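You operate a simulated robot arm through the tools that you are given. There is no shell and no other tool.

You run a simulated two-armed robot. Do the job below in one go: nothing can be reset, and whatever is moved stays where it is left.

Task
Brush away the sawdust beside the press bed; park the carriage at GLUE.
Fine: slide the carriage to PRESS first; put the yellow brush back. Set down upright: yellow brush. What is to be rubbed or washed off counts as gone when no trace of it is left.

The check looks at the end state, three seconds after you hand in, the way a careful person would. Anything else that was tipped, shoved, dropped, spilled or broken makes it a failure.

Robot
Two 7-joint arms with two-finger parallel grippers on one trunk that stands fixed in place. Base frame: the origin is at the foot of the trunk, x ahead of it, y to its left, z up. Lengths are in cm, angles in degrees, forces in N, time in s.
The left shoulder is at [20.2, 17.1, 105.4], the right one opposite. Each reaches about 88.3 cm from its shoulder. Payload 4.4 kg a hand.
The tool frame of a hand sits at the grasp point between the pads (the TCP): z along the fingers, y along the line on which they close. The tips reach 2.3 cm beyond it. The gripper opens to 9.4 cm. The fingers are 3.8 cm wide and 1 cm thick; the gripper's body (5.4 by 9.6 cm) begins 3.9 cm behind the TCP.
Orientation is that of the tool frame in the base frame, as [roll, pitch, yaw] about the fixed x, y, z axes, in that order (R = Rz(yaw) Ry(pitch) Rx(roll)). With the fingers straight down and closing along the base's y, the tool's x points along the base's -x, its y along +y and its z along -z.

Tools
- The arms move only by the tool nudge_tool. It takes "left_deltas", "right_deltas" or both (then of equal length, played together; a hand with none holds still); each is a list of rows, each a list of 3 entries, a list of its own where there are three numbers: the turn, a rotation vector about the tool's x, y, z in degrees, then the shift along the tool's x, y, z in cm, then the finger opening in cm, from 0 to 9.4. In form: [[[rx, ry, rz], [x, y, z], claw], ...]. A call has 1 to 20 rows; each row is the pose to reach, as a shift and turn from the pose commanded when the call began, along the tool's axes at that moment. Each row takes 0.2 s and may step no farther than 5 cm and 8.6 degrees from the row before; otherwise, or with a gripper value out of range, the whole call is refused. A pose out of reach is approached as far as the arm can. The call stops where the force on the tool passes 60 N (or 10 N more than at its start, if that is more) or the arm is blocked; 0.2 s more then pass. Each finger travels about 7.2 cm/s and halts on what it meets, pressing with about 38 N; the grip force reading is that of the motor and also rises with nothing between the fingers. The clock runs only during rows and for 0.2 s after the last one: add rows that repeat a pose to give the fingers time. It gives the time, the measured TCP pose, the force on the tool (base axes), the opening and the grip force at its end, in the units of the frame above (readings bear some noise), with the torque about the TCP (base axes, N m) and any sound that the robot's microphone picked up.
- Cameras (640 x 400 px; columns grow to the right, rows downward): "scene" is now at [33.82, 3.51, 119.16]; the picture's right is [0.32, -0.95, 0.00], its down [-0.49, -0.17, -0.85] and it looks along [0.81, 0.28, -0.52] (base axes); focal length 214 px, centre (320, 200). "left" rides on the left gripper at [8.6, -1.6, -7.4] in its tool frame; the picture's right is [0.18, 0.98, 0.00], its down [-0.58, 0.11, -0.81] and it looks along [-0.79, 0.15, 0.59] (tool axes); focal length 243 px, centre (320, 200). "right" rides on the right gripper at [8.6, 1.6, -7.5] in its tool frame; the picture's right is [-0.18, 0.98, 0.00], its down [-0.58, -0.11, -0.81] and it looks along [-0.79, -0.15, 0.59] (tool axes); focal length 243 px, centre (320, 200).
- capture(camera): a new picture of that camera. No time passes.
- move_column(by): moves the trunk up (or, below 0, down) by that many cm; the arms and the scene camera ride with it, the base frame stays. It gives what a move gives, with no picture.
- head_to(pan, tilt): turns the head with the scene camera to pan (to the left, within 80 degrees either way) and tilt (down, from -29 to 69), counted from straight ahead of the robot (the tilt from the chest, where the trunk bows). It gives what a move gives.
- measure_at(camera, pixels): for up to 12 pixels [column, row] of the newest picture of that camera ("zoom" is the newest enlarged one), the place [x, y, z] in the base frame of the surface seen there, good to about 0.2 cm, but the place of the scene camera against the robot may be out by one fixed shift of up to 1.2 cm in any direction. No time passes.
- enlarge(camera, box): a new picture of the part [left, top, right, bottom] of that camera's present view, enlarged. No time passes.
- hand_in(): hands the job in; it is judged then, once.

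Leave the grippers open and the arms clear of the work at the hand-in unless told otherwise.

The tools are called after "Call:" as a command line: name --argument value ..., lists and objects as JSON in quotes. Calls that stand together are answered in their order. nudge_tool: Moves the arms, as the interface text tells. Its arguments: {"type":"object","properties":{"left_deltas":{"type":"array"},"right_deltas":{"type":"array"}},"required":[]} The other tools are called the same way: move_column (by) moves the trunk up or down; head_to (pan, tilt) turns the head that bears the scene camera; capture (camera) takes a picture; measure_at (camera, pixels) gives the place of the surface under pixels of a picture; enlarge (camera, box) takes an enlarged picture of a part of a camera's view; hand_in () hands the job in.

At the start:

```text
time: 0.0
left_tcp_pos: [52.1, 32.01, 112.56]
left_tool_rot: [180.0, 0.0, -179.9]
left_ft_force: [-0.2, -0.4, 0.0]
left_moment: [0.02, -0.01, -0.03]
left_gripper_width: 9.42
left_gripper_force: 0.1
right_tcp_pos: [52.11, -10.09, 105.39]
right_tool_rot: [179.9, 0.0, 179.9]
right_ft_force: [-0.2, 0.2, 0.0]
right_moment: [0.01, 0.01, 0.03]
right_gripper_width: 9.4
right_gripper_force: 0.0
trunk travel left (down, up): [-7.5, 31.3]
head pan, tilt (commanded): [18.9, 31.4]
```

scene: 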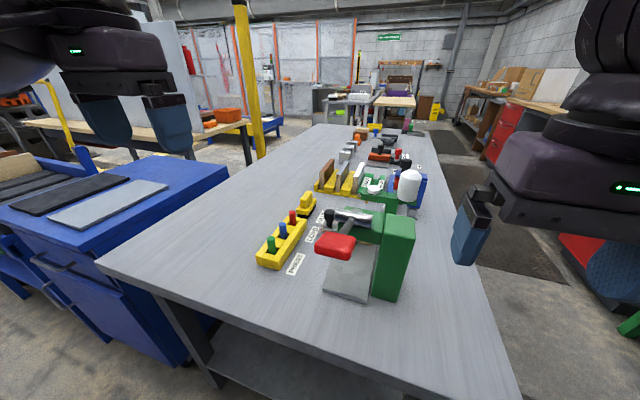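
right: 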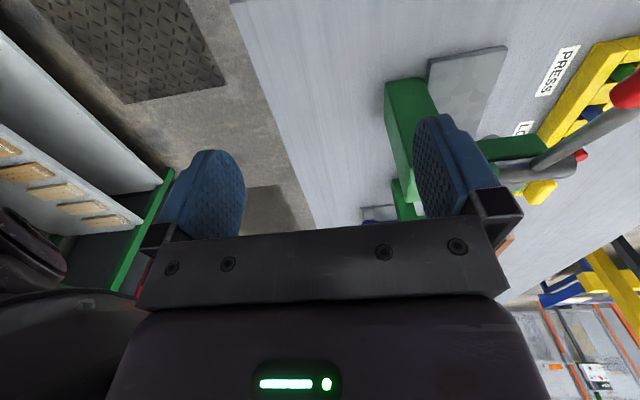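
left: 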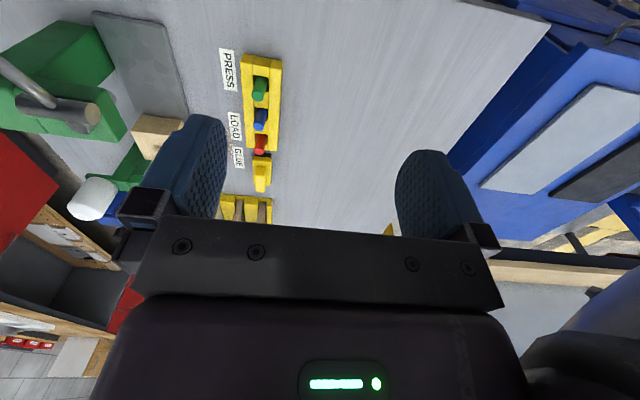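

I see a table with a green press, a yellow rack with green, blue and red items, labels PRESS, LOAD and GLUE, and more objects farther back. I'll enlarge the middle of the scene view to pick out the details.

Call:
enlarge --camera "scene" --box '[240, 180, 440, 305]'

Call:
enlarge --camera "scene" --box '[290, 110, 450, 210]'

Call:
enlarge --camera "left" --box '[0, 0, 320, 230]'

```text
3.20 times, centred on (340, 242) of scene
```

zoom: 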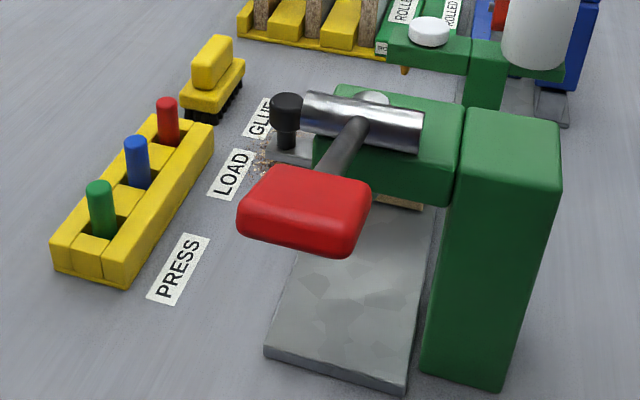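

```text
4.00 times, centred on (370, 160) of scene
```

zoom: 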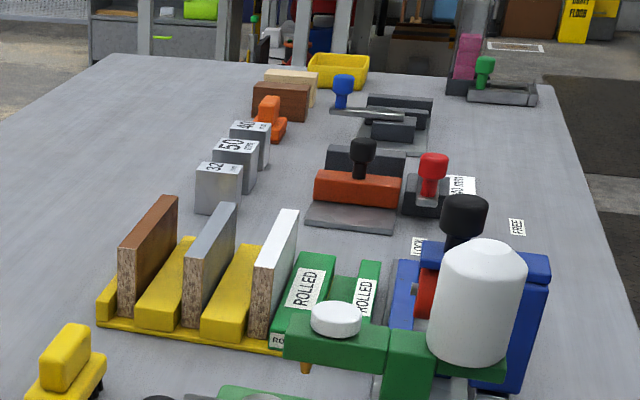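

```text
1.74 times, centred on (160, 115) of left
```

zoom: 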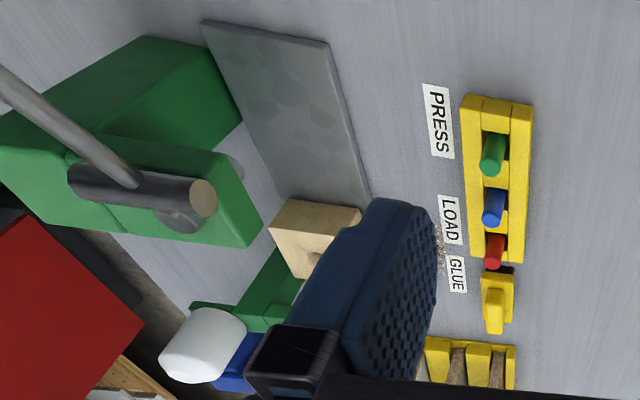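

I see the yellow brush with black bristles beside the rack, at scene (307,205). Specks show near the LOAD/GLUE labels, and a slide with a black knob runs under the press. I'll measure these points.

Call:
measure_at --camera "scene" --pixels '[[306, 197], [308, 207], [294, 262], [313, 233], [321, 218], [325, 230], [329, 215], [333, 246], [350, 285], [400, 260], [400, 220], [365, 240]]'

Call:
enlarge --camera "scene" --box '[290, 190, 370, 240]'

Call:
enlarge --camera "right" --box '[360, 20, 640, 220]'

```text
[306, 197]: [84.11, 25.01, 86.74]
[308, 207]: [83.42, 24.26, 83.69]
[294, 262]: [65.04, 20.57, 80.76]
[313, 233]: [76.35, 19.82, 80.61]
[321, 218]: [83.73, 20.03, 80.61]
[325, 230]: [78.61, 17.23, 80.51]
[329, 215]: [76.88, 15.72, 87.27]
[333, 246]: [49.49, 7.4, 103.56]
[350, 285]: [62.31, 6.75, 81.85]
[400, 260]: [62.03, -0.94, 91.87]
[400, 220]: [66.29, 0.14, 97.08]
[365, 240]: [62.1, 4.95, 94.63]
```

```text
8.00 times, centred on (330, 215) of scene
```

zoom: 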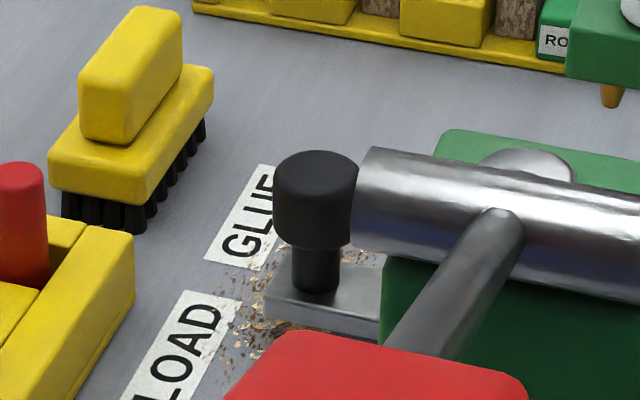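

```text
2.00 times, centred on (500, 120) of right
```

zoom: 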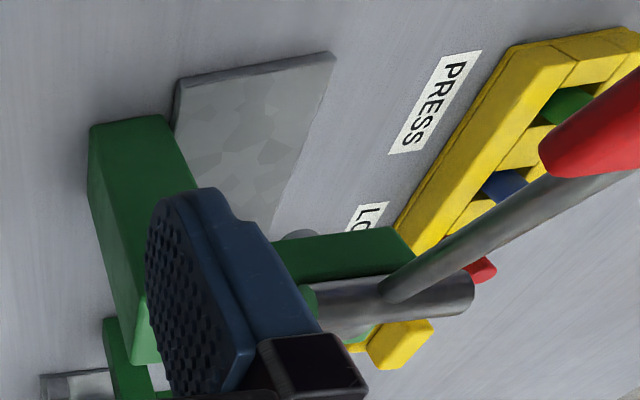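

The carriage knob is near (77, 15.7, 87), and LOAD is at about x 76, so the carriage looks parked at LOAD. Before moving near the press I need its geometry, so I'll measure points on the press head, lever, cylinder, bed and rack.

Call:
measure_at --camera "scene" --pixels '[[318, 236], [354, 236], [350, 255], [345, 222], [337, 213], [368, 219], [345, 233], [372, 222], [410, 218], [384, 297], [326, 290], [375, 244]]'

Call:
measure_at --camera "scene" --pixels '[[338, 230], [343, 229], [372, 189], [392, 196], [366, 202], [408, 185], [409, 172], [326, 192], [257, 262], [296, 226], [281, 265], [270, 243]]'

Call:
measure_at --camera "left" --pixels '[[260, 172], [259, 185], [250, 172], [228, 70], [234, 126], [238, 157], [150, 135], [187, 118], [100, 15], [164, 20], [70, 30], [110, 125]]'

```text
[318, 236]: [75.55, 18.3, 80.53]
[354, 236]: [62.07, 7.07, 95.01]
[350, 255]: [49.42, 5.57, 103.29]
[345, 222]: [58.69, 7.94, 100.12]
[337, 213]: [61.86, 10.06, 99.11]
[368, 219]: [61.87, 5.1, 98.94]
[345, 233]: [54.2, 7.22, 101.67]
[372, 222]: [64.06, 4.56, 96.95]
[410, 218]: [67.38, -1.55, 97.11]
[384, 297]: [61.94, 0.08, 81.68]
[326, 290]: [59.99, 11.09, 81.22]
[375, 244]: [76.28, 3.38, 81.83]
```

```text
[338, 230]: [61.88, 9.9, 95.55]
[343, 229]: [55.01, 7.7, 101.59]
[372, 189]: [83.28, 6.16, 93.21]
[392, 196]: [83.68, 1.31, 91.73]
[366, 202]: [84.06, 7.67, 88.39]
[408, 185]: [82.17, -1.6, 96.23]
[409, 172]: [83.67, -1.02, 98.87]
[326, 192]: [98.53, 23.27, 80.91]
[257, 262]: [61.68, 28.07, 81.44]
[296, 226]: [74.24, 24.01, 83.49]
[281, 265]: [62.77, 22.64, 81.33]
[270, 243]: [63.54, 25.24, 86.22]
```

```text
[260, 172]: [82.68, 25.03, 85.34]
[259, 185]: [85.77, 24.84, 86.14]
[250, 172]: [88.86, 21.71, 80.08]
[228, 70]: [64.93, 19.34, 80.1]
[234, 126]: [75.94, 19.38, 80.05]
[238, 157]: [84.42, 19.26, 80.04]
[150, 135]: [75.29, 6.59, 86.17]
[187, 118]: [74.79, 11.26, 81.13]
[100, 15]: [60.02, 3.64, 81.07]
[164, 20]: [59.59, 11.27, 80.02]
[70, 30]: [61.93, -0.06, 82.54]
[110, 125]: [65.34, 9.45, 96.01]
```

The left camera puts the table at z 80.05 and the scene camera about 0.5 higher. I'll move the left hand to about (72, 22, 106), high above the work and clear of the lever handle, to look down on the dust, brush and carriage.

Call:
nudge_tool --left_deltas '[[[0, 0, 0], [-4, -2, 1.2], 9.4], [[0, 0, 0], [-8, -4, 2.4], 9.4], [[0, 0, 0], [-12, -6, 3.6], 9.4], [[0, 0, 0], [-16, -8, 4.8], 9.4], [[0, 0, 0], [-19.9, -10, 6.6], 9.4]]'

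Call:
capture --camera "left"

```text
time: 1.2
left_tcp_pos: [71.87, 22.05, 105.74]
left_tool_rot: [-180.0, 0.0, 180.0]
left_ft_force: [0.5, 0.7, -0.1]
left_moment: [0.03, 0.04, 0.01]
left_gripper_width: 9.42
left_gripper_force: 0.0
right_tcp_pos: [52.14, -10.06, 105.3]
right_tool_rot: [-180.0, -0.2, -180.0]
right_ft_force: [0.5, 0.9, -0.8]
right_moment: [0.03, 0.0, -0.02]
right_gripper_width: 9.39
right_gripper_force: 0.0
trunk travel left (down, up): [-7.5, 31.3]
head pan, tilt (commanded): [18.9, 31.4]
```

```text
taken
```

left: 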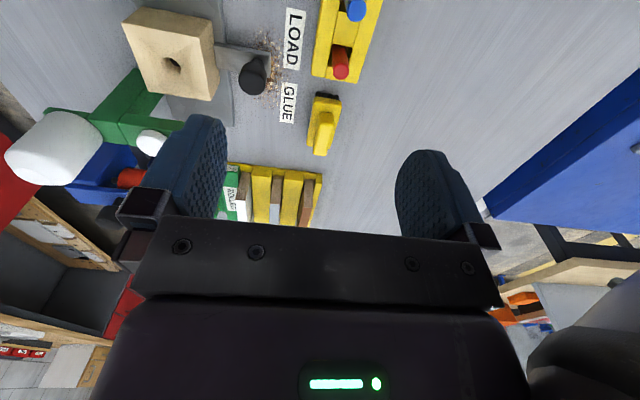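

The view is good: block on the carriage, black knob on its left tab, and dust around the tab beside the LOAD/GLUE labels. I'll enlarge the area.

Call:
enlarge --camera "left" --box '[110, 0, 350, 150]'

Call:
enlarge --camera "left" --box '[210, 20, 306, 80]'

Call:
measure_at --camera "left" --pixels '[[325, 128], [322, 145], [318, 100], [335, 103], [315, 112], [253, 72], [250, 90], [240, 60], [225, 60], [295, 40], [288, 100], [272, 60]]'

```text
2.67 times, centred on (230, 75) of left
```

zoom: 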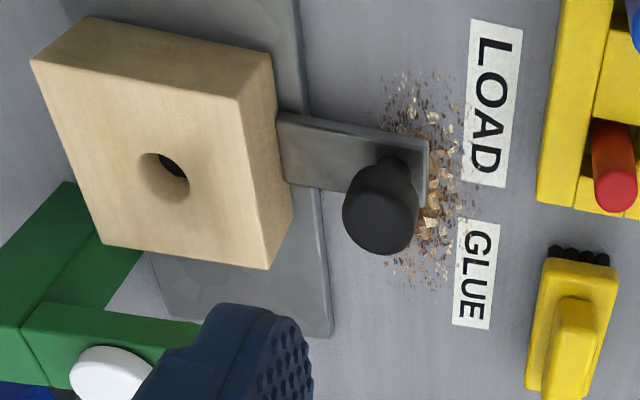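

```text
6.67 times, centred on (258, 50) of left
```

zoom: 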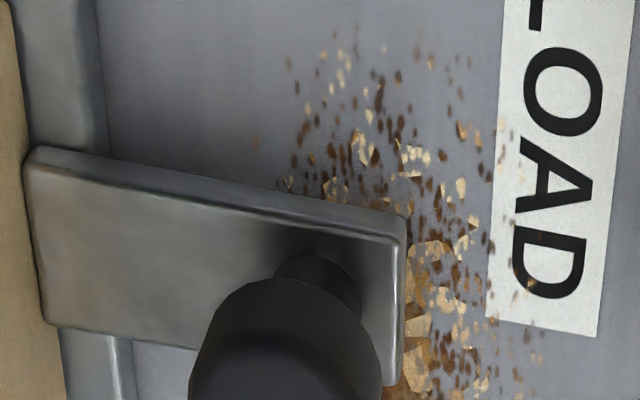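

```text
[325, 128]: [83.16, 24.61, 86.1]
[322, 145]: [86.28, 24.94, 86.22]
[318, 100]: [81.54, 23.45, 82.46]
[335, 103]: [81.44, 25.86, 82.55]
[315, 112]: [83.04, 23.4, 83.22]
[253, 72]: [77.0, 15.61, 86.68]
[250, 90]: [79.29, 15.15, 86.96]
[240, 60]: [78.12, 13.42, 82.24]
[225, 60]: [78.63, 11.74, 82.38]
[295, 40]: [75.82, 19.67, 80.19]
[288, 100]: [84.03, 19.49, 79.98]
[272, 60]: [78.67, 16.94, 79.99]
```

The dust surrounds the tab and reaches the LOAD label. I'll measure the tab corners, label corners and dust edges to get station positions and the dust's extent.

Call:
measure_at --camera "left" --pixels '[[216, 46], [269, 56], [268, 76], [219, 66], [289, 9], [304, 12], [298, 68], [284, 66], [283, 84], [295, 85], [292, 121], [281, 119]]'

Call:
measure_at --camera "left" --pixels '[[262, 26], [254, 28], [248, 41], [285, 50], [291, 75], [274, 106], [256, 98], [258, 62], [262, 72], [243, 72], [240, 80], [190, 100]]'

Call:
measure_at --camera "left" --pixels '[[140, 20], [205, 35], [212, 95], [155, 85], [213, 22], [218, 75], [232, 120], [200, 112], [150, 140], [318, 70], [355, 76], [313, 152]]'

```text
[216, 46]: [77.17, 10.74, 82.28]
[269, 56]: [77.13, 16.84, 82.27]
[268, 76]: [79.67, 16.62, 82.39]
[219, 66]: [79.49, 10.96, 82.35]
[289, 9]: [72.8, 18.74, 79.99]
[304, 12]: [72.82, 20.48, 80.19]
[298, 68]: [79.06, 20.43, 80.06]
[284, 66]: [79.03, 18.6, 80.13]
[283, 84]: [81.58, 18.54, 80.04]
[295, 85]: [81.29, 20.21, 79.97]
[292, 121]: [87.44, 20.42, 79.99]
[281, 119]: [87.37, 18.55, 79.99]
```

```text
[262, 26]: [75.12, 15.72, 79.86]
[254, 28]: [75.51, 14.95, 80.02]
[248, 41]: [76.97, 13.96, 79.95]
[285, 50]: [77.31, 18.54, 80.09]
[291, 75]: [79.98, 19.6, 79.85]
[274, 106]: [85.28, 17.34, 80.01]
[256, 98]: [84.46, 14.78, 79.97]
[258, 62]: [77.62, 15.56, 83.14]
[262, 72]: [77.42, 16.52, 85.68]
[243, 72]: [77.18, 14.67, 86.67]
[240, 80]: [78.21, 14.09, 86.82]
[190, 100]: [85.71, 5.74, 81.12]
```

```text
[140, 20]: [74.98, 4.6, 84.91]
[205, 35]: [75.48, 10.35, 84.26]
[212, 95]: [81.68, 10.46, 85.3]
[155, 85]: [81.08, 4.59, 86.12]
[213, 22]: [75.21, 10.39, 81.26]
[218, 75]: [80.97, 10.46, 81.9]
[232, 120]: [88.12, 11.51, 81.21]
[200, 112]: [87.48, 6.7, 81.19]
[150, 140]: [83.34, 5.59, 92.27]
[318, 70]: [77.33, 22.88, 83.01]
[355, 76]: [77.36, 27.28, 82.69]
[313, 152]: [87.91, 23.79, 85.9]
```

The carriage centre sits near x 78.4, with its tab at x 77.0–79.8, y 10.7–17 and z up to 82.3. LOAD is centred at x 75.9 and GLUE at x 84.4. Dust spans about x 75–85 and y 14–19.7, partly under the tab. I'll yaw the left hand 90° at this height so the fingers close along x, with its camera on the far side from the press.

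Call:
nudge_tool --left_deltas '[[[0, 0, 8.2], [0, 0, 0], 9.4], [[0, 0, 16.4], [0, 0, 0], 9.4], [[0, 0, 24.6], [0, 0, 0], 9.4], [[0, 0, 32.8], [0, 0, 0], 9.4], [[0, 0, 41], [0, 0, 0], 9.4], [[0, 0, 49.2], [0, 0, 0], 9.4], [[0, 0, 57.4], [0, 0, 0], 9.4], [[0, 0, 65.6], [0, 0, 0], 9.4], [[0, 0, 73.8], [0, 0, 0], 9.4], [[0, 0, 82], [0, 0, 0], 9.4], [[0, 0, 90], [0, 0, 0], 9.4], [[0, 0, 90], [0, 0, 0], 9.4]]'

Call:
capture --camera "left"

Call:
capture --camera "scene"

```text
time: 3.8
left_tcp_pos: [71.94, 22.09, 106.01]
left_tool_rot: [-180.0, 0.0, 90.0]
left_ft_force: [-0.2, 0.0, 0.7]
left_moment: [0.01, 0.04, 0.01]
left_gripper_width: 9.4
left_gripper_force: 0.1
right_tcp_pos: [52.03, -10.16, 105.46]
right_tool_rot: [179.9, 0.0, 180.0]
right_ft_force: [0.3, -0.5, 0.6]
right_moment: [-0.01, 0.01, 0.01]
right_gripper_width: 9.38
right_gripper_force: 0.1
trunk travel left (down, up): [-7.5, 31.3]
head pan, tilt (commanded): [18.9, 31.4]
```

```text
taken
```

left: 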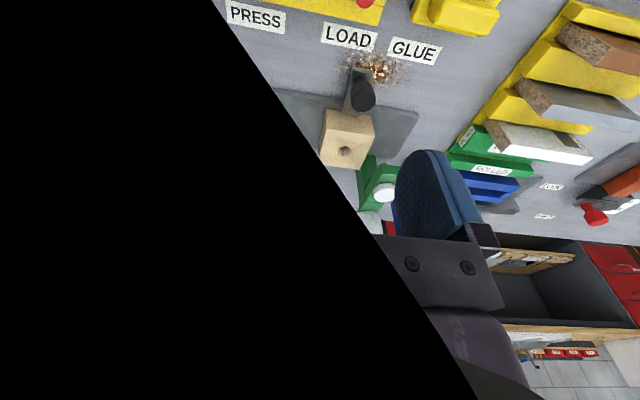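

```text
taken
```

scene: 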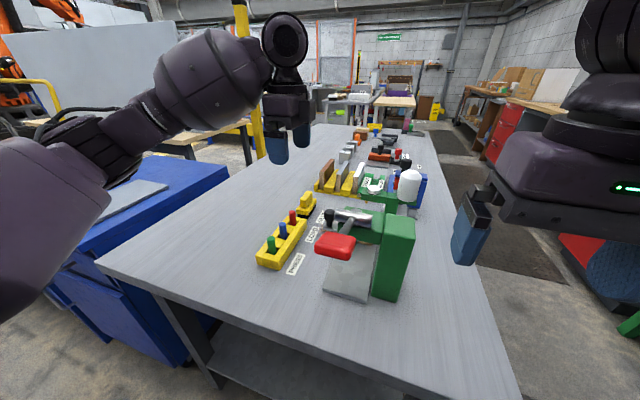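

The hand turned cleanly to yaw 90 and the knob is still visible at (363,95). I'll measure the knob and tab again from this angle.

Call:
enlarge --camera "left" --box '[270, 10, 446, 120]'

Call:
measure_at --camera "left" --pixels '[[352, 98], [363, 102], [374, 97], [362, 87], [357, 80], [363, 95], [351, 75], [371, 76], [345, 111], [384, 192], [372, 160], [392, 185]]'

```text
3.64 times, centred on (358, 65) of left
```

zoom: 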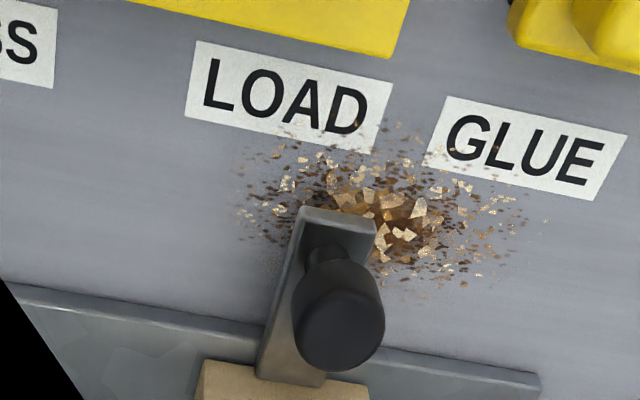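

```text
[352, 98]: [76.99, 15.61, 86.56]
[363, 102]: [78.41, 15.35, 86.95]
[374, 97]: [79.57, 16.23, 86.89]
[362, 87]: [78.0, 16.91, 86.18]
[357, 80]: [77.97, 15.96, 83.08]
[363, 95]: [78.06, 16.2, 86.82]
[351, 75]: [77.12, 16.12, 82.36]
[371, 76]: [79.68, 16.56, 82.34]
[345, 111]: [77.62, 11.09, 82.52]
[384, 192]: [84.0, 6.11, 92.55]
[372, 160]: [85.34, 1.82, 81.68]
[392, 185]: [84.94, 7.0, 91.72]
```

The knob's centre is about (78.3, 15.5), diameter about 2.8 and top at z 87. I'll lean the hand 10° away from the press, bring it to a pre-grasp point about 10 cm back from the knob, and narrow the opening to 6.5.

Call:
nudge_tool --left_deltas '[[[0, -2.5, 0], [-1.2, 1.6, 2.6], 8], [[0, -5, 0], [-2.4, 3.2, 5.2], 7], [[0, -7.5, 0], [-3.6, 4.8, 7.8], 6.5], [[0, -10, 0], [-4.85, 6.36, 10.35], 6.5], [[0, -10, 0], [-4.85, 6.36, 10.35], 6.5]]'

Call:
capture --camera "scene"

Call:
capture --camera "left"

```text
time: 5.0
left_tcp_pos: [78.45, 16.93, 95.62]
left_tool_rot: [179.9, 10.0, 90.0]
left_ft_force: [-1.0, 0.1, 0.4]
left_moment: [-0.03, 0.01, -0.01]
left_gripper_width: 6.53
left_gripper_force: 0.1
right_tcp_pos: [51.97, -10.11, 105.47]
right_tool_rot: [-180.0, 0.0, -180.0]
right_ft_force: [-0.1, -0.3, -0.4]
right_moment: [0.0, -0.03, 0.0]
right_gripper_width: 9.37
right_gripper_force: 0.1
trunk travel left (down, up): [-7.5, 31.3]
head pan, tilt (commanded): [18.9, 31.4]
```

```text
taken
```

scene: 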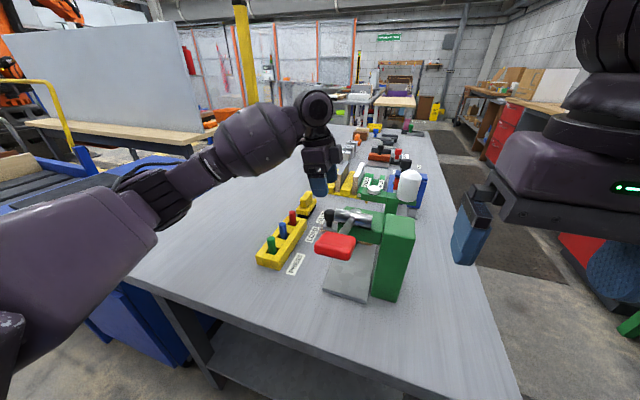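

```text
taken
```

left: 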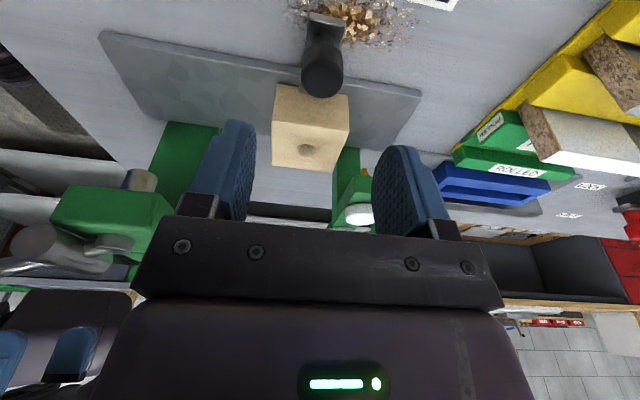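

The knob is at (321,72), lined up between the fingers, with no forearm in the view. I'll measure the knob, glue nozzle, glue arm end, press head end and hub.

Call:
measure_at --camera "left" --pixels '[[303, 75], [321, 80], [340, 75], [321, 60], [321, 93], [364, 172], [356, 212], [100, 205], [75, 200], [150, 200], [35, 245], [136, 178]]'

Call:
enlarge --camera "left" --box '[240, 0, 432, 120]'

Call:
enlarge --camera "left" --box '[0, 100, 256, 260]'

```text
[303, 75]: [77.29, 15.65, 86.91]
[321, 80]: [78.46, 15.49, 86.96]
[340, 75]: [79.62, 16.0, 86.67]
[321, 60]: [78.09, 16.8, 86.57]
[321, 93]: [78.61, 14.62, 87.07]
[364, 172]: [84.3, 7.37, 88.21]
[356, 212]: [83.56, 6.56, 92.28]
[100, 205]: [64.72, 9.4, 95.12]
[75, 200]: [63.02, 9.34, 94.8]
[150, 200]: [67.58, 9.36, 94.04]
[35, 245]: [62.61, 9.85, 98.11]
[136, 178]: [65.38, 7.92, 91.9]
```

```text
3.33 times, centred on (336, 60) of left
```

zoom: 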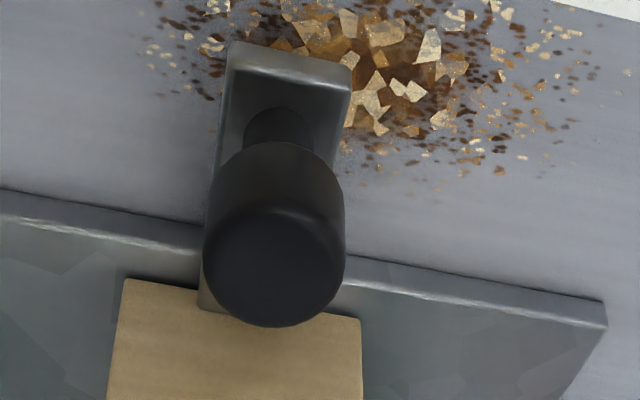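

```text
2.50 times, centred on (128, 180) of left
```

zoom: 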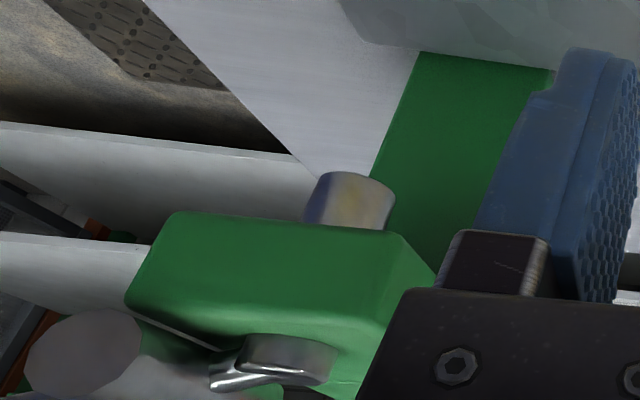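

The knob is centred at about (78.35, 15.6), the press ram at x 65.4 and the glue nozzle tip at x 84.3. I'll slide down along the fingers onto the knob with the fingers still open.

Call:
nudge_tool --left_deltas '[[[0, 0, 0], [0, 0, 2.5], 6.5], [[0, 0, 0], [0, 0, 5], 6.5], [[0, 0, 0], [0, 0, 7.5], 6.5], [[0, 0, 0], [0, 0, 9], 6.5], [[0, 0, 0], [0, 0, 10], 6.5], [[0, 0, 0], [0, 0, 10], 6.5]]'

Call:
capture --camera "left"

Call:
capture --camera "scene"

```text
time: 6.4
left_tcp_pos: [78.4, 15.48, 85.8]
left_tool_rot: [-179.9, 10.0, 90.1]
left_ft_force: [0.3, -0.3, 0.5]
left_moment: [-0.02, -0.01, 0.02]
left_gripper_width: 6.51
left_gripper_force: 0.1
right_tcp_pos: [52.12, -10.05, 105.41]
right_tool_rot: [179.9, -0.1, -179.9]
right_ft_force: [-0.6, -0.4, 0.4]
right_moment: [-0.01, 0.0, 0.02]
right_gripper_width: 9.4
right_gripper_force: 0.1
trunk travel left (down, up): [-7.5, 31.3]
head pan, tilt (commanded): [18.9, 31.4]
```

```text
taken
```

left: 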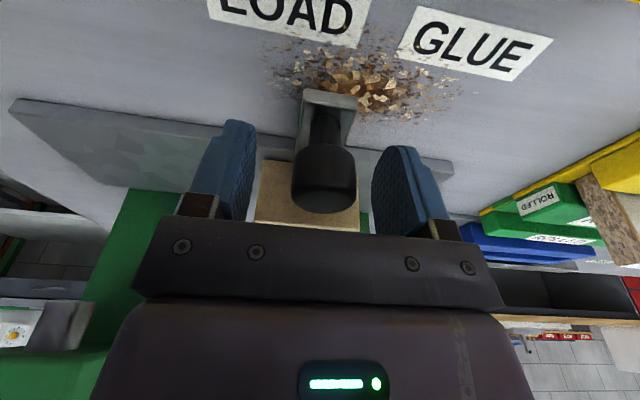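

```text
taken
```

scene: 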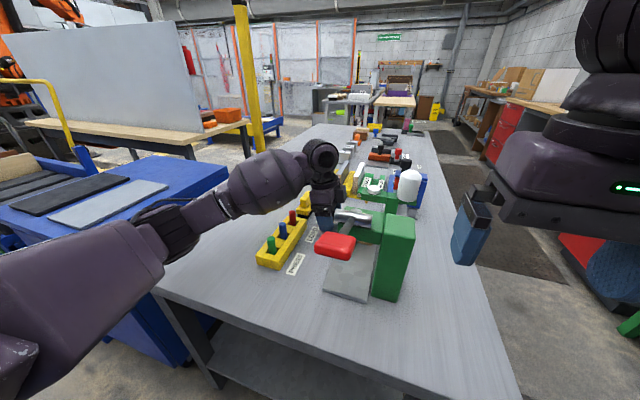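

The knob sits centred between the fingers. I'll close on it and wait a few rows.

Call:
nudge_tool --left_deltas '[[[0, 0, 0], [0, 0, 0], 4.5], [[0, 0, 0], [0, 0, 0], 3], [[0, 0, 0], [0, 0, 0], 2], [[0, 0, 0], [0, 0, 0], 2], [[0, 0, 0], [0, 0, 0], 2]]'

```text
time: 7.6
left_tcp_pos: [78.26, 15.22, 85.79]
left_tool_rot: [-180.0, 9.9, 90.0]
left_ft_force: [0.1, -0.4, -1.7]
left_moment: [-0.03, -0.27, 0.0]
left_gripper_width: 2.96
left_gripper_force: 44.9
right_tcp_pos: [51.93, -10.07, 105.43]
right_tool_rot: [-179.9, 0.0, 180.0]
right_ft_force: [-0.3, 0.5, 0.2]
right_moment: [-0.02, 0.0, -0.01]
right_gripper_width: 9.4
right_gripper_force: 0.0
trunk travel left (down, up): [-7.5, 31.3]
head pan, tilt (commanded): [18.9, 31.4]
```

The grip reads 45 N at width 2.96, so the knob is held. I'll slide it slowly 4 cm toward PRESS (tool y negative) and check the force.

Call:
nudge_tool --left_deltas '[[[0, 0, 0], [0, -0.7, 0], 2], [[0, 0, 0], [0, -1.5, 0], 2], [[0, 0, 0], [0, -2.3, 0], 2], [[0, 0, 0], [0, -3.1, 0], 2], [[0, 0, 0], [0, -4, 0], 2]]'

Call:
capture --camera "scene"

Call:
capture --camera "left"

```text
time: 8.8
left_tcp_pos: [74.26, 15.35, 85.73]
left_tool_rot: [-180.0, 10.0, 89.8]
left_ft_force: [0.0, -7.7, 3.4]
left_moment: [0.37, -0.07, 0.16]
left_gripper_width: 2.99
left_gripper_force: 45.0
right_tcp_pos: [51.99, -10.25, 105.37]
right_tool_rot: [180.0, 0.0, -180.0]
right_ft_force: [0.0, 1.1, -0.1]
right_moment: [-0.02, -0.01, -0.01]
right_gripper_width: 9.39
right_gripper_force: 0.2
trunk travel left (down, up): [-7.5, 31.3]
head pan, tilt (commanded): [18.9, 31.4]
```

```text
taken
```

scene: 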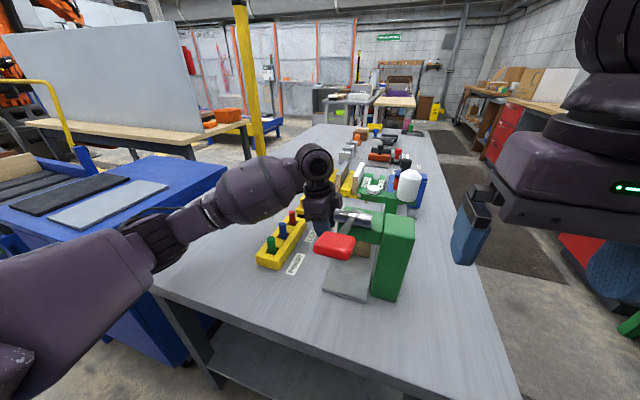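

```text
taken
```

left: 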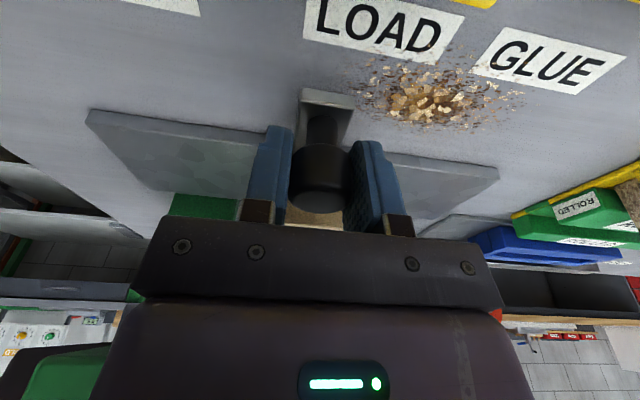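

The carriage follows with only about 8 N side force, and the dust patch is now uncovered at (430,95). I'll keep sliding toward PRESS and stop to check at about x 67.

Call:
nudge_tool --left_deltas '[[[0, 0, 0], [0, -0.8, 0], 2], [[0, 0, 0], [0, -1.7, 0], 2], [[0, 0, 0], [0, -2.6, 0], 2], [[0, 0, 0], [0, -3.5, 0], 2], [[0, 0, 0], [0, -4.4, 0], 2], [[0, 0, 0], [0, -5.3, 0], 2], [[0, 0, 0], [0, -6.2, 0], 2], [[0, 0, 0], [0, -7, 0], 2]]'

Call:
capture --camera "scene"

Call:
capture --camera "left"

```text
time: 10.6
left_tcp_pos: [67.06, 15.41, 85.81]
left_tool_rot: [180.0, 9.9, 89.9]
left_ft_force: [-0.5, -5.3, 7.3]
left_moment: [-0.56, 0.34, -0.11]
left_gripper_width: 2.95
left_gripper_force: 44.7
right_tcp_pos: [51.93, -10.09, 105.4]
right_tool_rot: [-179.9, 0.0, -180.0]
right_ft_force: [0.3, 0.4, -0.5]
right_moment: [0.0, -0.01, 0.0]
right_gripper_width: 9.39
right_gripper_force: 0.1
trunk travel left (down, up): [-7.5, 31.3]
head pan, tilt (commanded): [18.9, 31.4]
```

```text
taken
```

scene: 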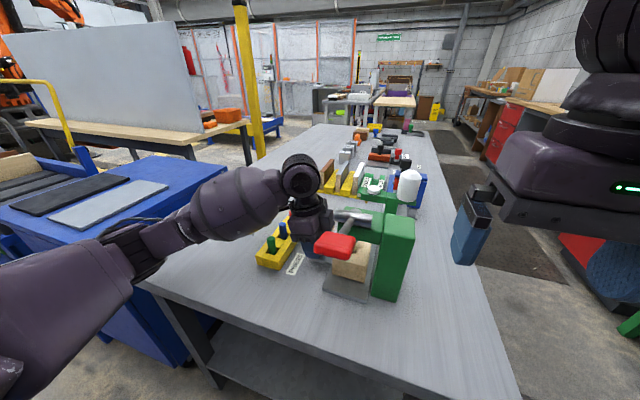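

```text
taken
```

left: 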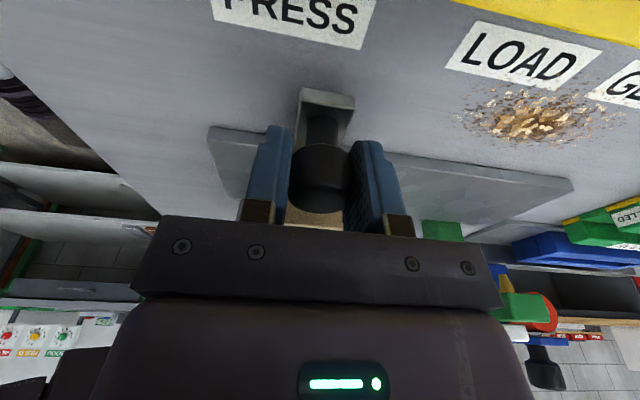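

The carriage is now at x 67. I'll measure the PRESS label edges, the block and the dust here.

Call:
measure_at --camera "left" --pixels '[[216, 16], [358, 45], [305, 97], [352, 104], [210, 150], [447, 62], [572, 86], [470, 110], [620, 115], [530, 145], [528, 92], [590, 130]]'

Call:
measure_at --camera "scene" --pixels '[[295, 262], [288, 274], [302, 253], [353, 262], [335, 265], [368, 270], [345, 270], [320, 240], [353, 250], [340, 240], [357, 240], [318, 225]]'

```text
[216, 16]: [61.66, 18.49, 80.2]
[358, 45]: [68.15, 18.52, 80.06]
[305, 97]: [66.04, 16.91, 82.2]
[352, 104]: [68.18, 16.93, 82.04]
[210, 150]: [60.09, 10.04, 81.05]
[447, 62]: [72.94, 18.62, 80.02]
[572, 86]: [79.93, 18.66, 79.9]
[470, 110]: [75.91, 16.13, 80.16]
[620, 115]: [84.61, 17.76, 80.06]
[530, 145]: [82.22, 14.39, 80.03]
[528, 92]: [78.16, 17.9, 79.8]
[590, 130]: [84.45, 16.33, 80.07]
```

```text
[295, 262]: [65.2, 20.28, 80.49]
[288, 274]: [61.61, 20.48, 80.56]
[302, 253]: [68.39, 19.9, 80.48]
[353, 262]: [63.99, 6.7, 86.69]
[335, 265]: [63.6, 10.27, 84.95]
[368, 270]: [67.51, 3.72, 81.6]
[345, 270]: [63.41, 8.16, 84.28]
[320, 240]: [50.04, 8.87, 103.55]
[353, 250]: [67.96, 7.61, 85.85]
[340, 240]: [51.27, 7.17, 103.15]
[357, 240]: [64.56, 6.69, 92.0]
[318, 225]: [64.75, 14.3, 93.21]
```

The PRESS label spans x 61.7–68.15, so its centre is about 64.9. I'll slide the last 2.3 cm gently, watching for an end stop.

Call:
nudge_tool --left_deltas '[[[0, 0, 0], [0, -0.6, 0], 2], [[0, 0, 0], [0, -1.2, 0], 2], [[0, 0, 0], [0, -1.8, 0], 2], [[0, 0, 0], [0, -2.3, 0], 2], [[0, 0, 0], [0, -2.3, 0], 2]]'

Call:
capture --camera "left"

Call:
enlarge --camera "scene" --box '[270, 190, 430, 300]'

```text
time: 11.8
left_tcp_pos: [65.02, 15.35, 85.79]
left_tool_rot: [179.8, 10.0, 90.1]
left_ft_force: [13.0, -7.8, 10.3]
left_moment: [-0.12, 0.27, -0.4]
left_gripper_width: 2.97
left_gripper_force: 44.9
right_tcp_pos: [52.07, -10.19, 105.52]
right_tool_rot: [180.0, 0.1, 180.0]
right_ft_force: [0.7, 0.0, -0.5]
right_moment: [0.02, 0.0, 0.01]
right_gripper_width: 9.4
right_gripper_force: 0.2
trunk travel left (down, up): [-7.5, 31.3]
head pan, tilt (commanded): [18.9, 31.4]
```

```text
taken
```

left: 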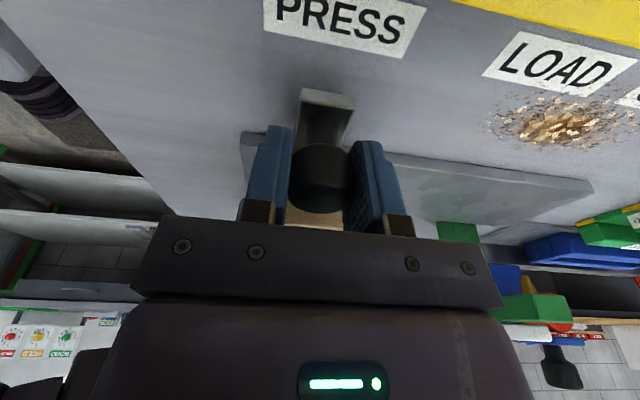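

```text
3.64 times, centred on (350, 245) of scene
```

zoom: 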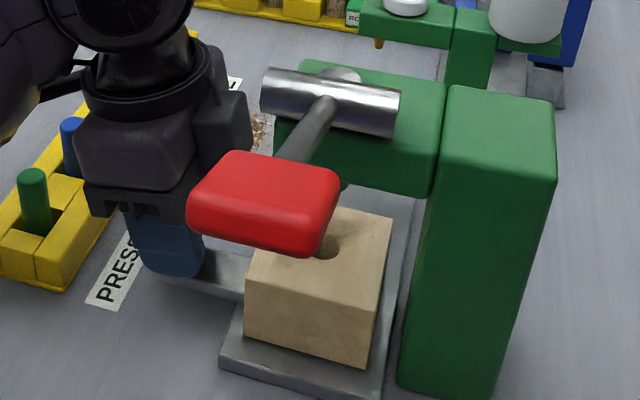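

At x 65.0 the tool feels 13 N in +x, so the carriage is against its end stop, with the block under the ram. I'll open the fingers and draw the hand straight back.

Call:
nudge_tool --left_deltas '[[[0, 0, 0], [0, 0, 0], 4], [[0, 0, 0], [0, 0, 0], 6.5], [[0, 0, 0], [0, 0, 0], 6.5], [[0, 0, 0], [0, 0, 0], 6.5], [[0, 0, 0], [0, 0, -2], 6.5], [[0, 0, 0], [0, 0, -5], 6.5], [[0, 0, 0], [0, 0, -9], 6.5], [[0, 0, 0], [0, 0, -13], 6.5]]'

Call:
capture --camera "left"

```text
time: 13.6
left_tcp_pos: [64.72, 17.58, 98.61]
left_tool_rot: [-180.0, 10.0, 90.1]
left_ft_force: [-0.3, -0.4, 0.1]
left_moment: [0.02, -0.03, 0.0]
left_gripper_width: 6.54
left_gripper_force: 0.0
right_tcp_pos: [51.99, -10.12, 105.56]
right_tool_rot: [-179.9, -0.1, 180.0]
right_ft_force: [-0.5, 0.1, -0.7]
right_moment: [0.01, 0.0, 0.01]
right_gripper_width: 9.39
right_gripper_force: 0.1
trunk travel left (down, up): [-7.5, 31.3]
head pan, tilt (commanded): [18.9, 31.4]
```

```text
taken
```

left: 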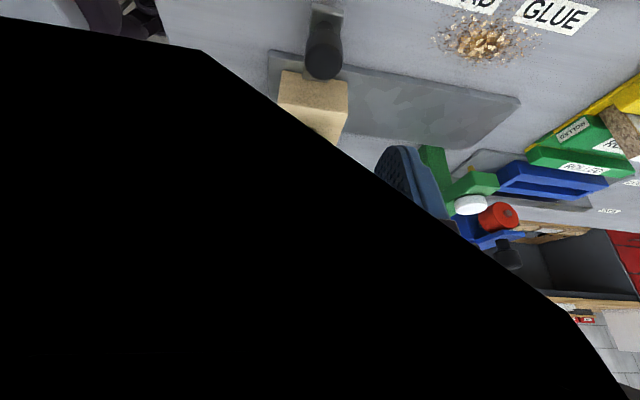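

The carriage stays at PRESS and the hand is clear. I'll level the hand and raise it to about (72, 24, 106), then yaw it back so the fingers close along y for the brush.

Call:
nudge_tool --left_deltas '[[[0, 0, 0], [0, 0, -3], 6.5], [[0, 2.5, 0], [1.2, 1.8, -4.5], 7], [[0, 5, 0], [2.5, 3.6, -6], 8], [[0, 7.5, 0], [3.7, 5.3, -7.2], 9.4], [[0, 10, 0], [4.86, 7, -8.37], 9.4], [[0, 10, 0], [4.86, 7, -8.37], 9.4]]'

Call:
nudge_tool --left_deltas '[[[0, 0, -8.2], [0, 0, 0], 9.4], [[0, 0, -16.4], [0, 0, 0], 9.4], [[0, 0, -24.6], [0, 0, 0], 9.4], [[0, 0, -32.8], [0, 0, 0], 9.4], [[0, 0, -41], [0, 0, 0], 9.4], [[0, 0, -49.2], [0, 0, 0], 9.4], [[0, 0, -57.4], [0, 0, 0], 9.4], [[0, 0, -65.6], [0, 0, 0], 9.4], [[0, 0, -73.8], [0, 0, 0], 9.4], [[0, 0, -82], [0, 0, 0], 9.4], [[0, 0, -90], [0, 0, 0], 9.4], [[0, 0, -90], [0, 0, 0], 9.4]]'

Call:
capture --camera "left"

```text
time: 15.0
left_tcp_pos: [71.97, 23.84, 105.85]
left_tool_rot: [-180.0, 0.0, 89.9]
left_ft_force: [-0.9, 0.0, 0.3]
left_moment: [0.03, -0.01, -0.04]
left_gripper_width: 9.39
left_gripper_force: 0.0
right_tcp_pos: [52.01, -10.14, 105.42]
right_tool_rot: [180.0, 0.0, 180.0]
right_ft_force: [0.2, 0.4, 1.4]
right_moment: [-0.01, 0.04, 0.0]
right_gripper_width: 9.45
right_gripper_force: 0.1
trunk travel left (down, up): [-7.5, 31.3]
head pan, tilt (commanded): [18.9, 31.4]
```

```text
time: 17.6
left_tcp_pos: [72.03, 23.9, 105.82]
left_tool_rot: [180.0, 0.0, -179.9]
left_ft_force: [-0.3, 0.0, 1.0]
left_moment: [-0.01, 0.01, 0.02]
left_gripper_width: 9.39
left_gripper_force: 0.1
right_tcp_pos: [52.13, -10.15, 105.35]
right_tool_rot: [-180.0, -0.1, 180.0]
right_ft_force: [0.0, 0.2, 1.3]
right_moment: [0.01, -0.03, 0.0]
right_gripper_width: 9.41
right_gripper_force: 0.1
trunk travel left (down, up): [-7.5, 31.3]
head pan, tilt (commanded): [18.9, 31.4]
```

```text
taken
```

left: 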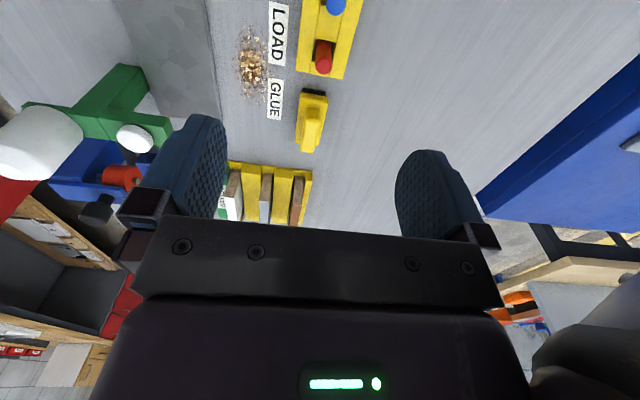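

The dust patch is fully exposed at (252,65) and the brush is at (311,120). I'll enlarge both and measure them.

Call:
enlarge --camera "left" --box '[275, 75, 355, 165]'

Call:
enlarge --camera "left" --box '[204, 10, 316, 120]'

Call:
measure_at --camera "left" --pixels '[[304, 96], [325, 98], [310, 112], [320, 113], [303, 125], [299, 148], [318, 125], [308, 140], [314, 150], [304, 91], [323, 92], [312, 130]]'

Call:
measure_at --camera "left" --pixels '[[246, 26], [238, 45], [262, 38], [272, 62], [270, 85], [262, 100], [245, 98], [238, 80], [252, 65], [240, 62], [249, 35], [255, 90]]'

```text
4.44 times, centred on (315, 120) of left
```

zoom: 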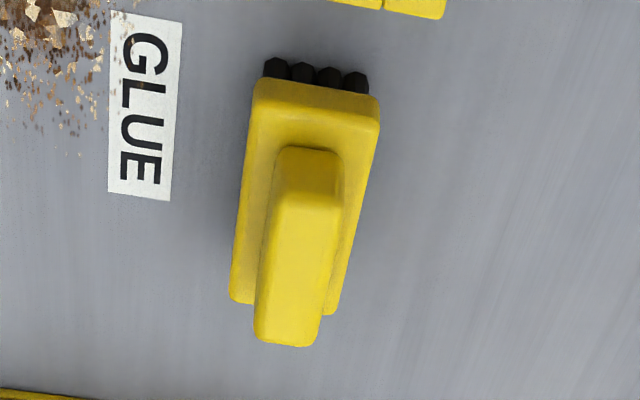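

```text
3.64 times, centred on (260, 65) of left
```

zoom: 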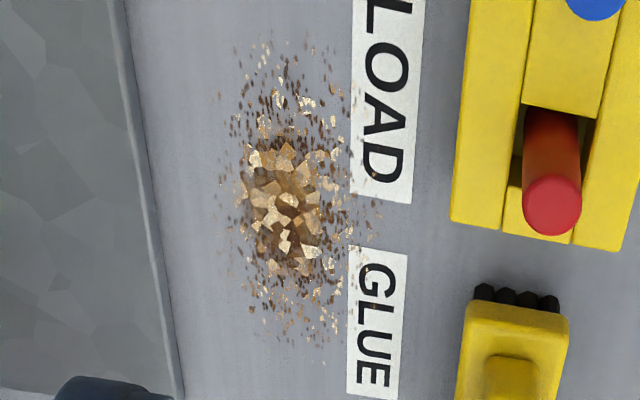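

```text
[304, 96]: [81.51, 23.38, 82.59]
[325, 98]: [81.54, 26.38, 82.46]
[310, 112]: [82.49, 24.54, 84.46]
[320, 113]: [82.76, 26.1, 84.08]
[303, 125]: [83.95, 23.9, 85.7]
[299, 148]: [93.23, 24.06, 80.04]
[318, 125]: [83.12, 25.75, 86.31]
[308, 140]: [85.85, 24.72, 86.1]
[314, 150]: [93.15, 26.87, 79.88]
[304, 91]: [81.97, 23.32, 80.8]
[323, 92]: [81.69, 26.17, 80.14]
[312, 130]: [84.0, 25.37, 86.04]
```

```text
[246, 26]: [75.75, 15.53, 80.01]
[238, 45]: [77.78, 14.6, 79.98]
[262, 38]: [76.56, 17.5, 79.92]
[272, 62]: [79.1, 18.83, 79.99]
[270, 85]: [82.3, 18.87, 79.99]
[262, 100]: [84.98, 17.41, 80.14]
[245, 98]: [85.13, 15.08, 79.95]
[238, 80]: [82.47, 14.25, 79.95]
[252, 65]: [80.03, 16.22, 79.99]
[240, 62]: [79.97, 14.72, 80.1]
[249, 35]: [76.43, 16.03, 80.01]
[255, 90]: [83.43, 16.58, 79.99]
```

The brush appears slightly angled. I'll measure its handle and body corners with the right pixel mapping, plus the outermost dust specks.

Call:
measure_at --camera "left" --pixels '[[307, 113], [319, 114], [303, 130], [316, 132], [302, 147], [313, 149], [298, 140], [300, 130], [302, 118], [323, 118], [321, 130], [318, 142]]'

Call:
measure_at --camera "left" --pixels '[[231, 60], [277, 66], [261, 110], [240, 21], [236, 36], [234, 80], [241, 104], [274, 75], [268, 30], [257, 24], [245, 20], [266, 105]]'

Call:
enlarge --camera "scene" --box '[280, 180, 344, 220]'

```text
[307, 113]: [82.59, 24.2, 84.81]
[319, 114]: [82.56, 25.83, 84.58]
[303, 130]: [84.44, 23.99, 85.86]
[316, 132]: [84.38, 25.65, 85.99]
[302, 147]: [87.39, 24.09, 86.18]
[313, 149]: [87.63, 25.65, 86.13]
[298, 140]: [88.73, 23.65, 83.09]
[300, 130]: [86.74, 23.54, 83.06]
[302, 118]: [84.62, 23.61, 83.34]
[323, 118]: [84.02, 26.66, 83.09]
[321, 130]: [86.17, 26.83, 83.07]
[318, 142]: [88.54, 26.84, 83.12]
```

```text
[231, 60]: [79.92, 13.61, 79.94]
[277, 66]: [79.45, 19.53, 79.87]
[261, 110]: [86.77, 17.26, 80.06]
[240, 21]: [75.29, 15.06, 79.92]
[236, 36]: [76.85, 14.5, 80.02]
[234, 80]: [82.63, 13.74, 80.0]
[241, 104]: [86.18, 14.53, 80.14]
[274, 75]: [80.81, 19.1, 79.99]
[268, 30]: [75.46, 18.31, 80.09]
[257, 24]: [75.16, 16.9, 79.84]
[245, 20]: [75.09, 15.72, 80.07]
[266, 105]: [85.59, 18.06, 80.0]
```

```text
10.00 times, centred on (312, 200) of scene
```

zoom: 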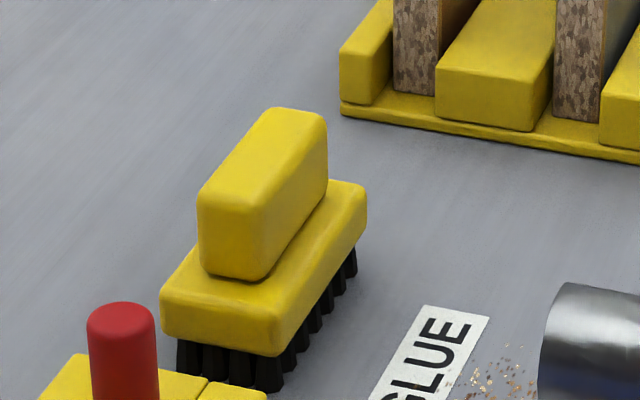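

The brush handle is centred near (85.15, 25.0), about 2 cm wide, z 83.1–86.2, and runs along x. Dust spans x 75–87 and y 13.5–19.6. I'll check the nearby board rack heights, then move above the brush.

Call:
measure_at --camera "left" --pixels '[[230, 163], [311, 172], [236, 190], [296, 185], [278, 190], [256, 170], [137, 130], [150, 140], [323, 66], [345, 60], [300, 73], [122, 118]]'

Call:
nudge_tool --left_deltas '[[[0, 0, 0], [-3.5, 0.3, 2], 8], [[0, 0, 0], [-7, 0.6, 4], 7], [[0, 0, 0], [-10.5, 0.8, 7], 6], [[0, 0, 0], [-13.15, 1.0, 10], 6], [[0, 0, 0], [-13.15, 1.0, 10], 6]]'

Call:
capture --camera "left"

Call:
capture --camera "scene"

```text
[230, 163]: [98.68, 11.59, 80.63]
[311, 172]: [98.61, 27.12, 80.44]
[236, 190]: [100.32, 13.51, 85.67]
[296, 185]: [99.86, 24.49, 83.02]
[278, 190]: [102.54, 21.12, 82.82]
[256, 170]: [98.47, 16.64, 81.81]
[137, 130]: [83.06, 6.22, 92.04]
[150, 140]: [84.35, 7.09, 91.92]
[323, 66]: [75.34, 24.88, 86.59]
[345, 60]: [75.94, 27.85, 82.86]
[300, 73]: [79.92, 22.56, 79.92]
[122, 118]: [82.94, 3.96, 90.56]
```

```text
time: 18.8
left_tcp_pos: [85.15, 24.95, 95.92]
left_tool_rot: [180.0, 0.1, -179.9]
left_ft_force: [-0.1, -0.1, 0.0]
left_moment: [-0.02, -0.03, 0.01]
left_gripper_width: 5.98
left_gripper_force: 0.1
right_tcp_pos: [51.93, -10.11, 105.53]
right_tool_rot: [-179.9, 0.0, -180.0]
right_ft_force: [-1.4, -0.2, 0.3]
right_moment: [-0.01, 0.01, -0.03]
right_gripper_width: 9.41
right_gripper_force: 0.1
trunk travel left (down, up): [-7.5, 31.3]
head pan, tilt (commanded): [18.9, 31.4]
```

```text
taken
```

left: 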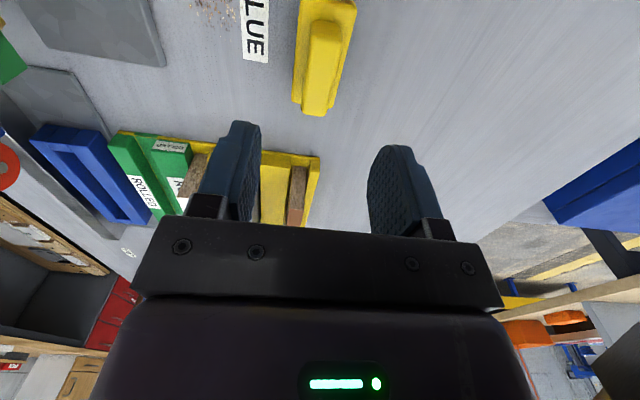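

```text
taken
```

scene: 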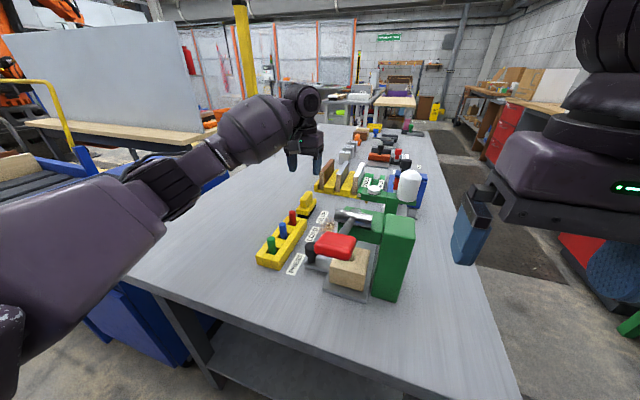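

The board rack starts at x 98.5, well clear. The brush is now close in view at (325,60), so I'll measure the handle more precisely before descending.

Call:
enlarge --camera "left" --box '[228, 0, 420, 120]'

Call:
measure_at --camera "left" --pixels '[[311, 28], [340, 30], [305, 62], [334, 65], [303, 100], [328, 102], [301, 25], [292, 98], [350, 30], [335, 104], [320, 70], [316, 108]]'

```text
3.33 times, centred on (324, 60) of left
```

zoom: 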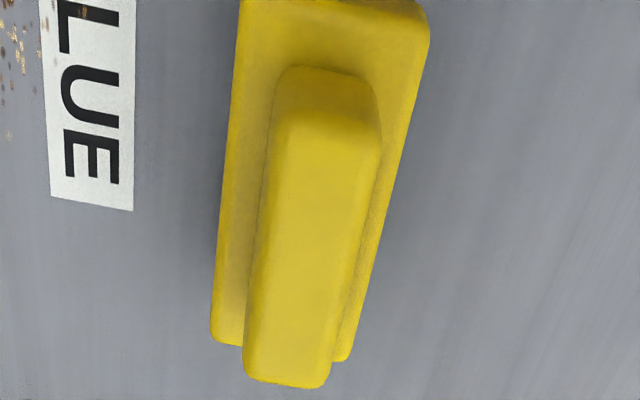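

```text
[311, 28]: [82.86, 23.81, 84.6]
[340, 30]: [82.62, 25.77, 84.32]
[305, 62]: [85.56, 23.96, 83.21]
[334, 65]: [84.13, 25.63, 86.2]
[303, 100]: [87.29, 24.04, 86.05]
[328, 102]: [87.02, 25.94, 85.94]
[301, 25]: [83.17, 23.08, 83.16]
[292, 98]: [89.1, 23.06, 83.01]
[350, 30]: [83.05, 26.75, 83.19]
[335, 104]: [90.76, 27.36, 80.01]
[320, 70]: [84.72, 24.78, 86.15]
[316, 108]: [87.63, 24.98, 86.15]
```

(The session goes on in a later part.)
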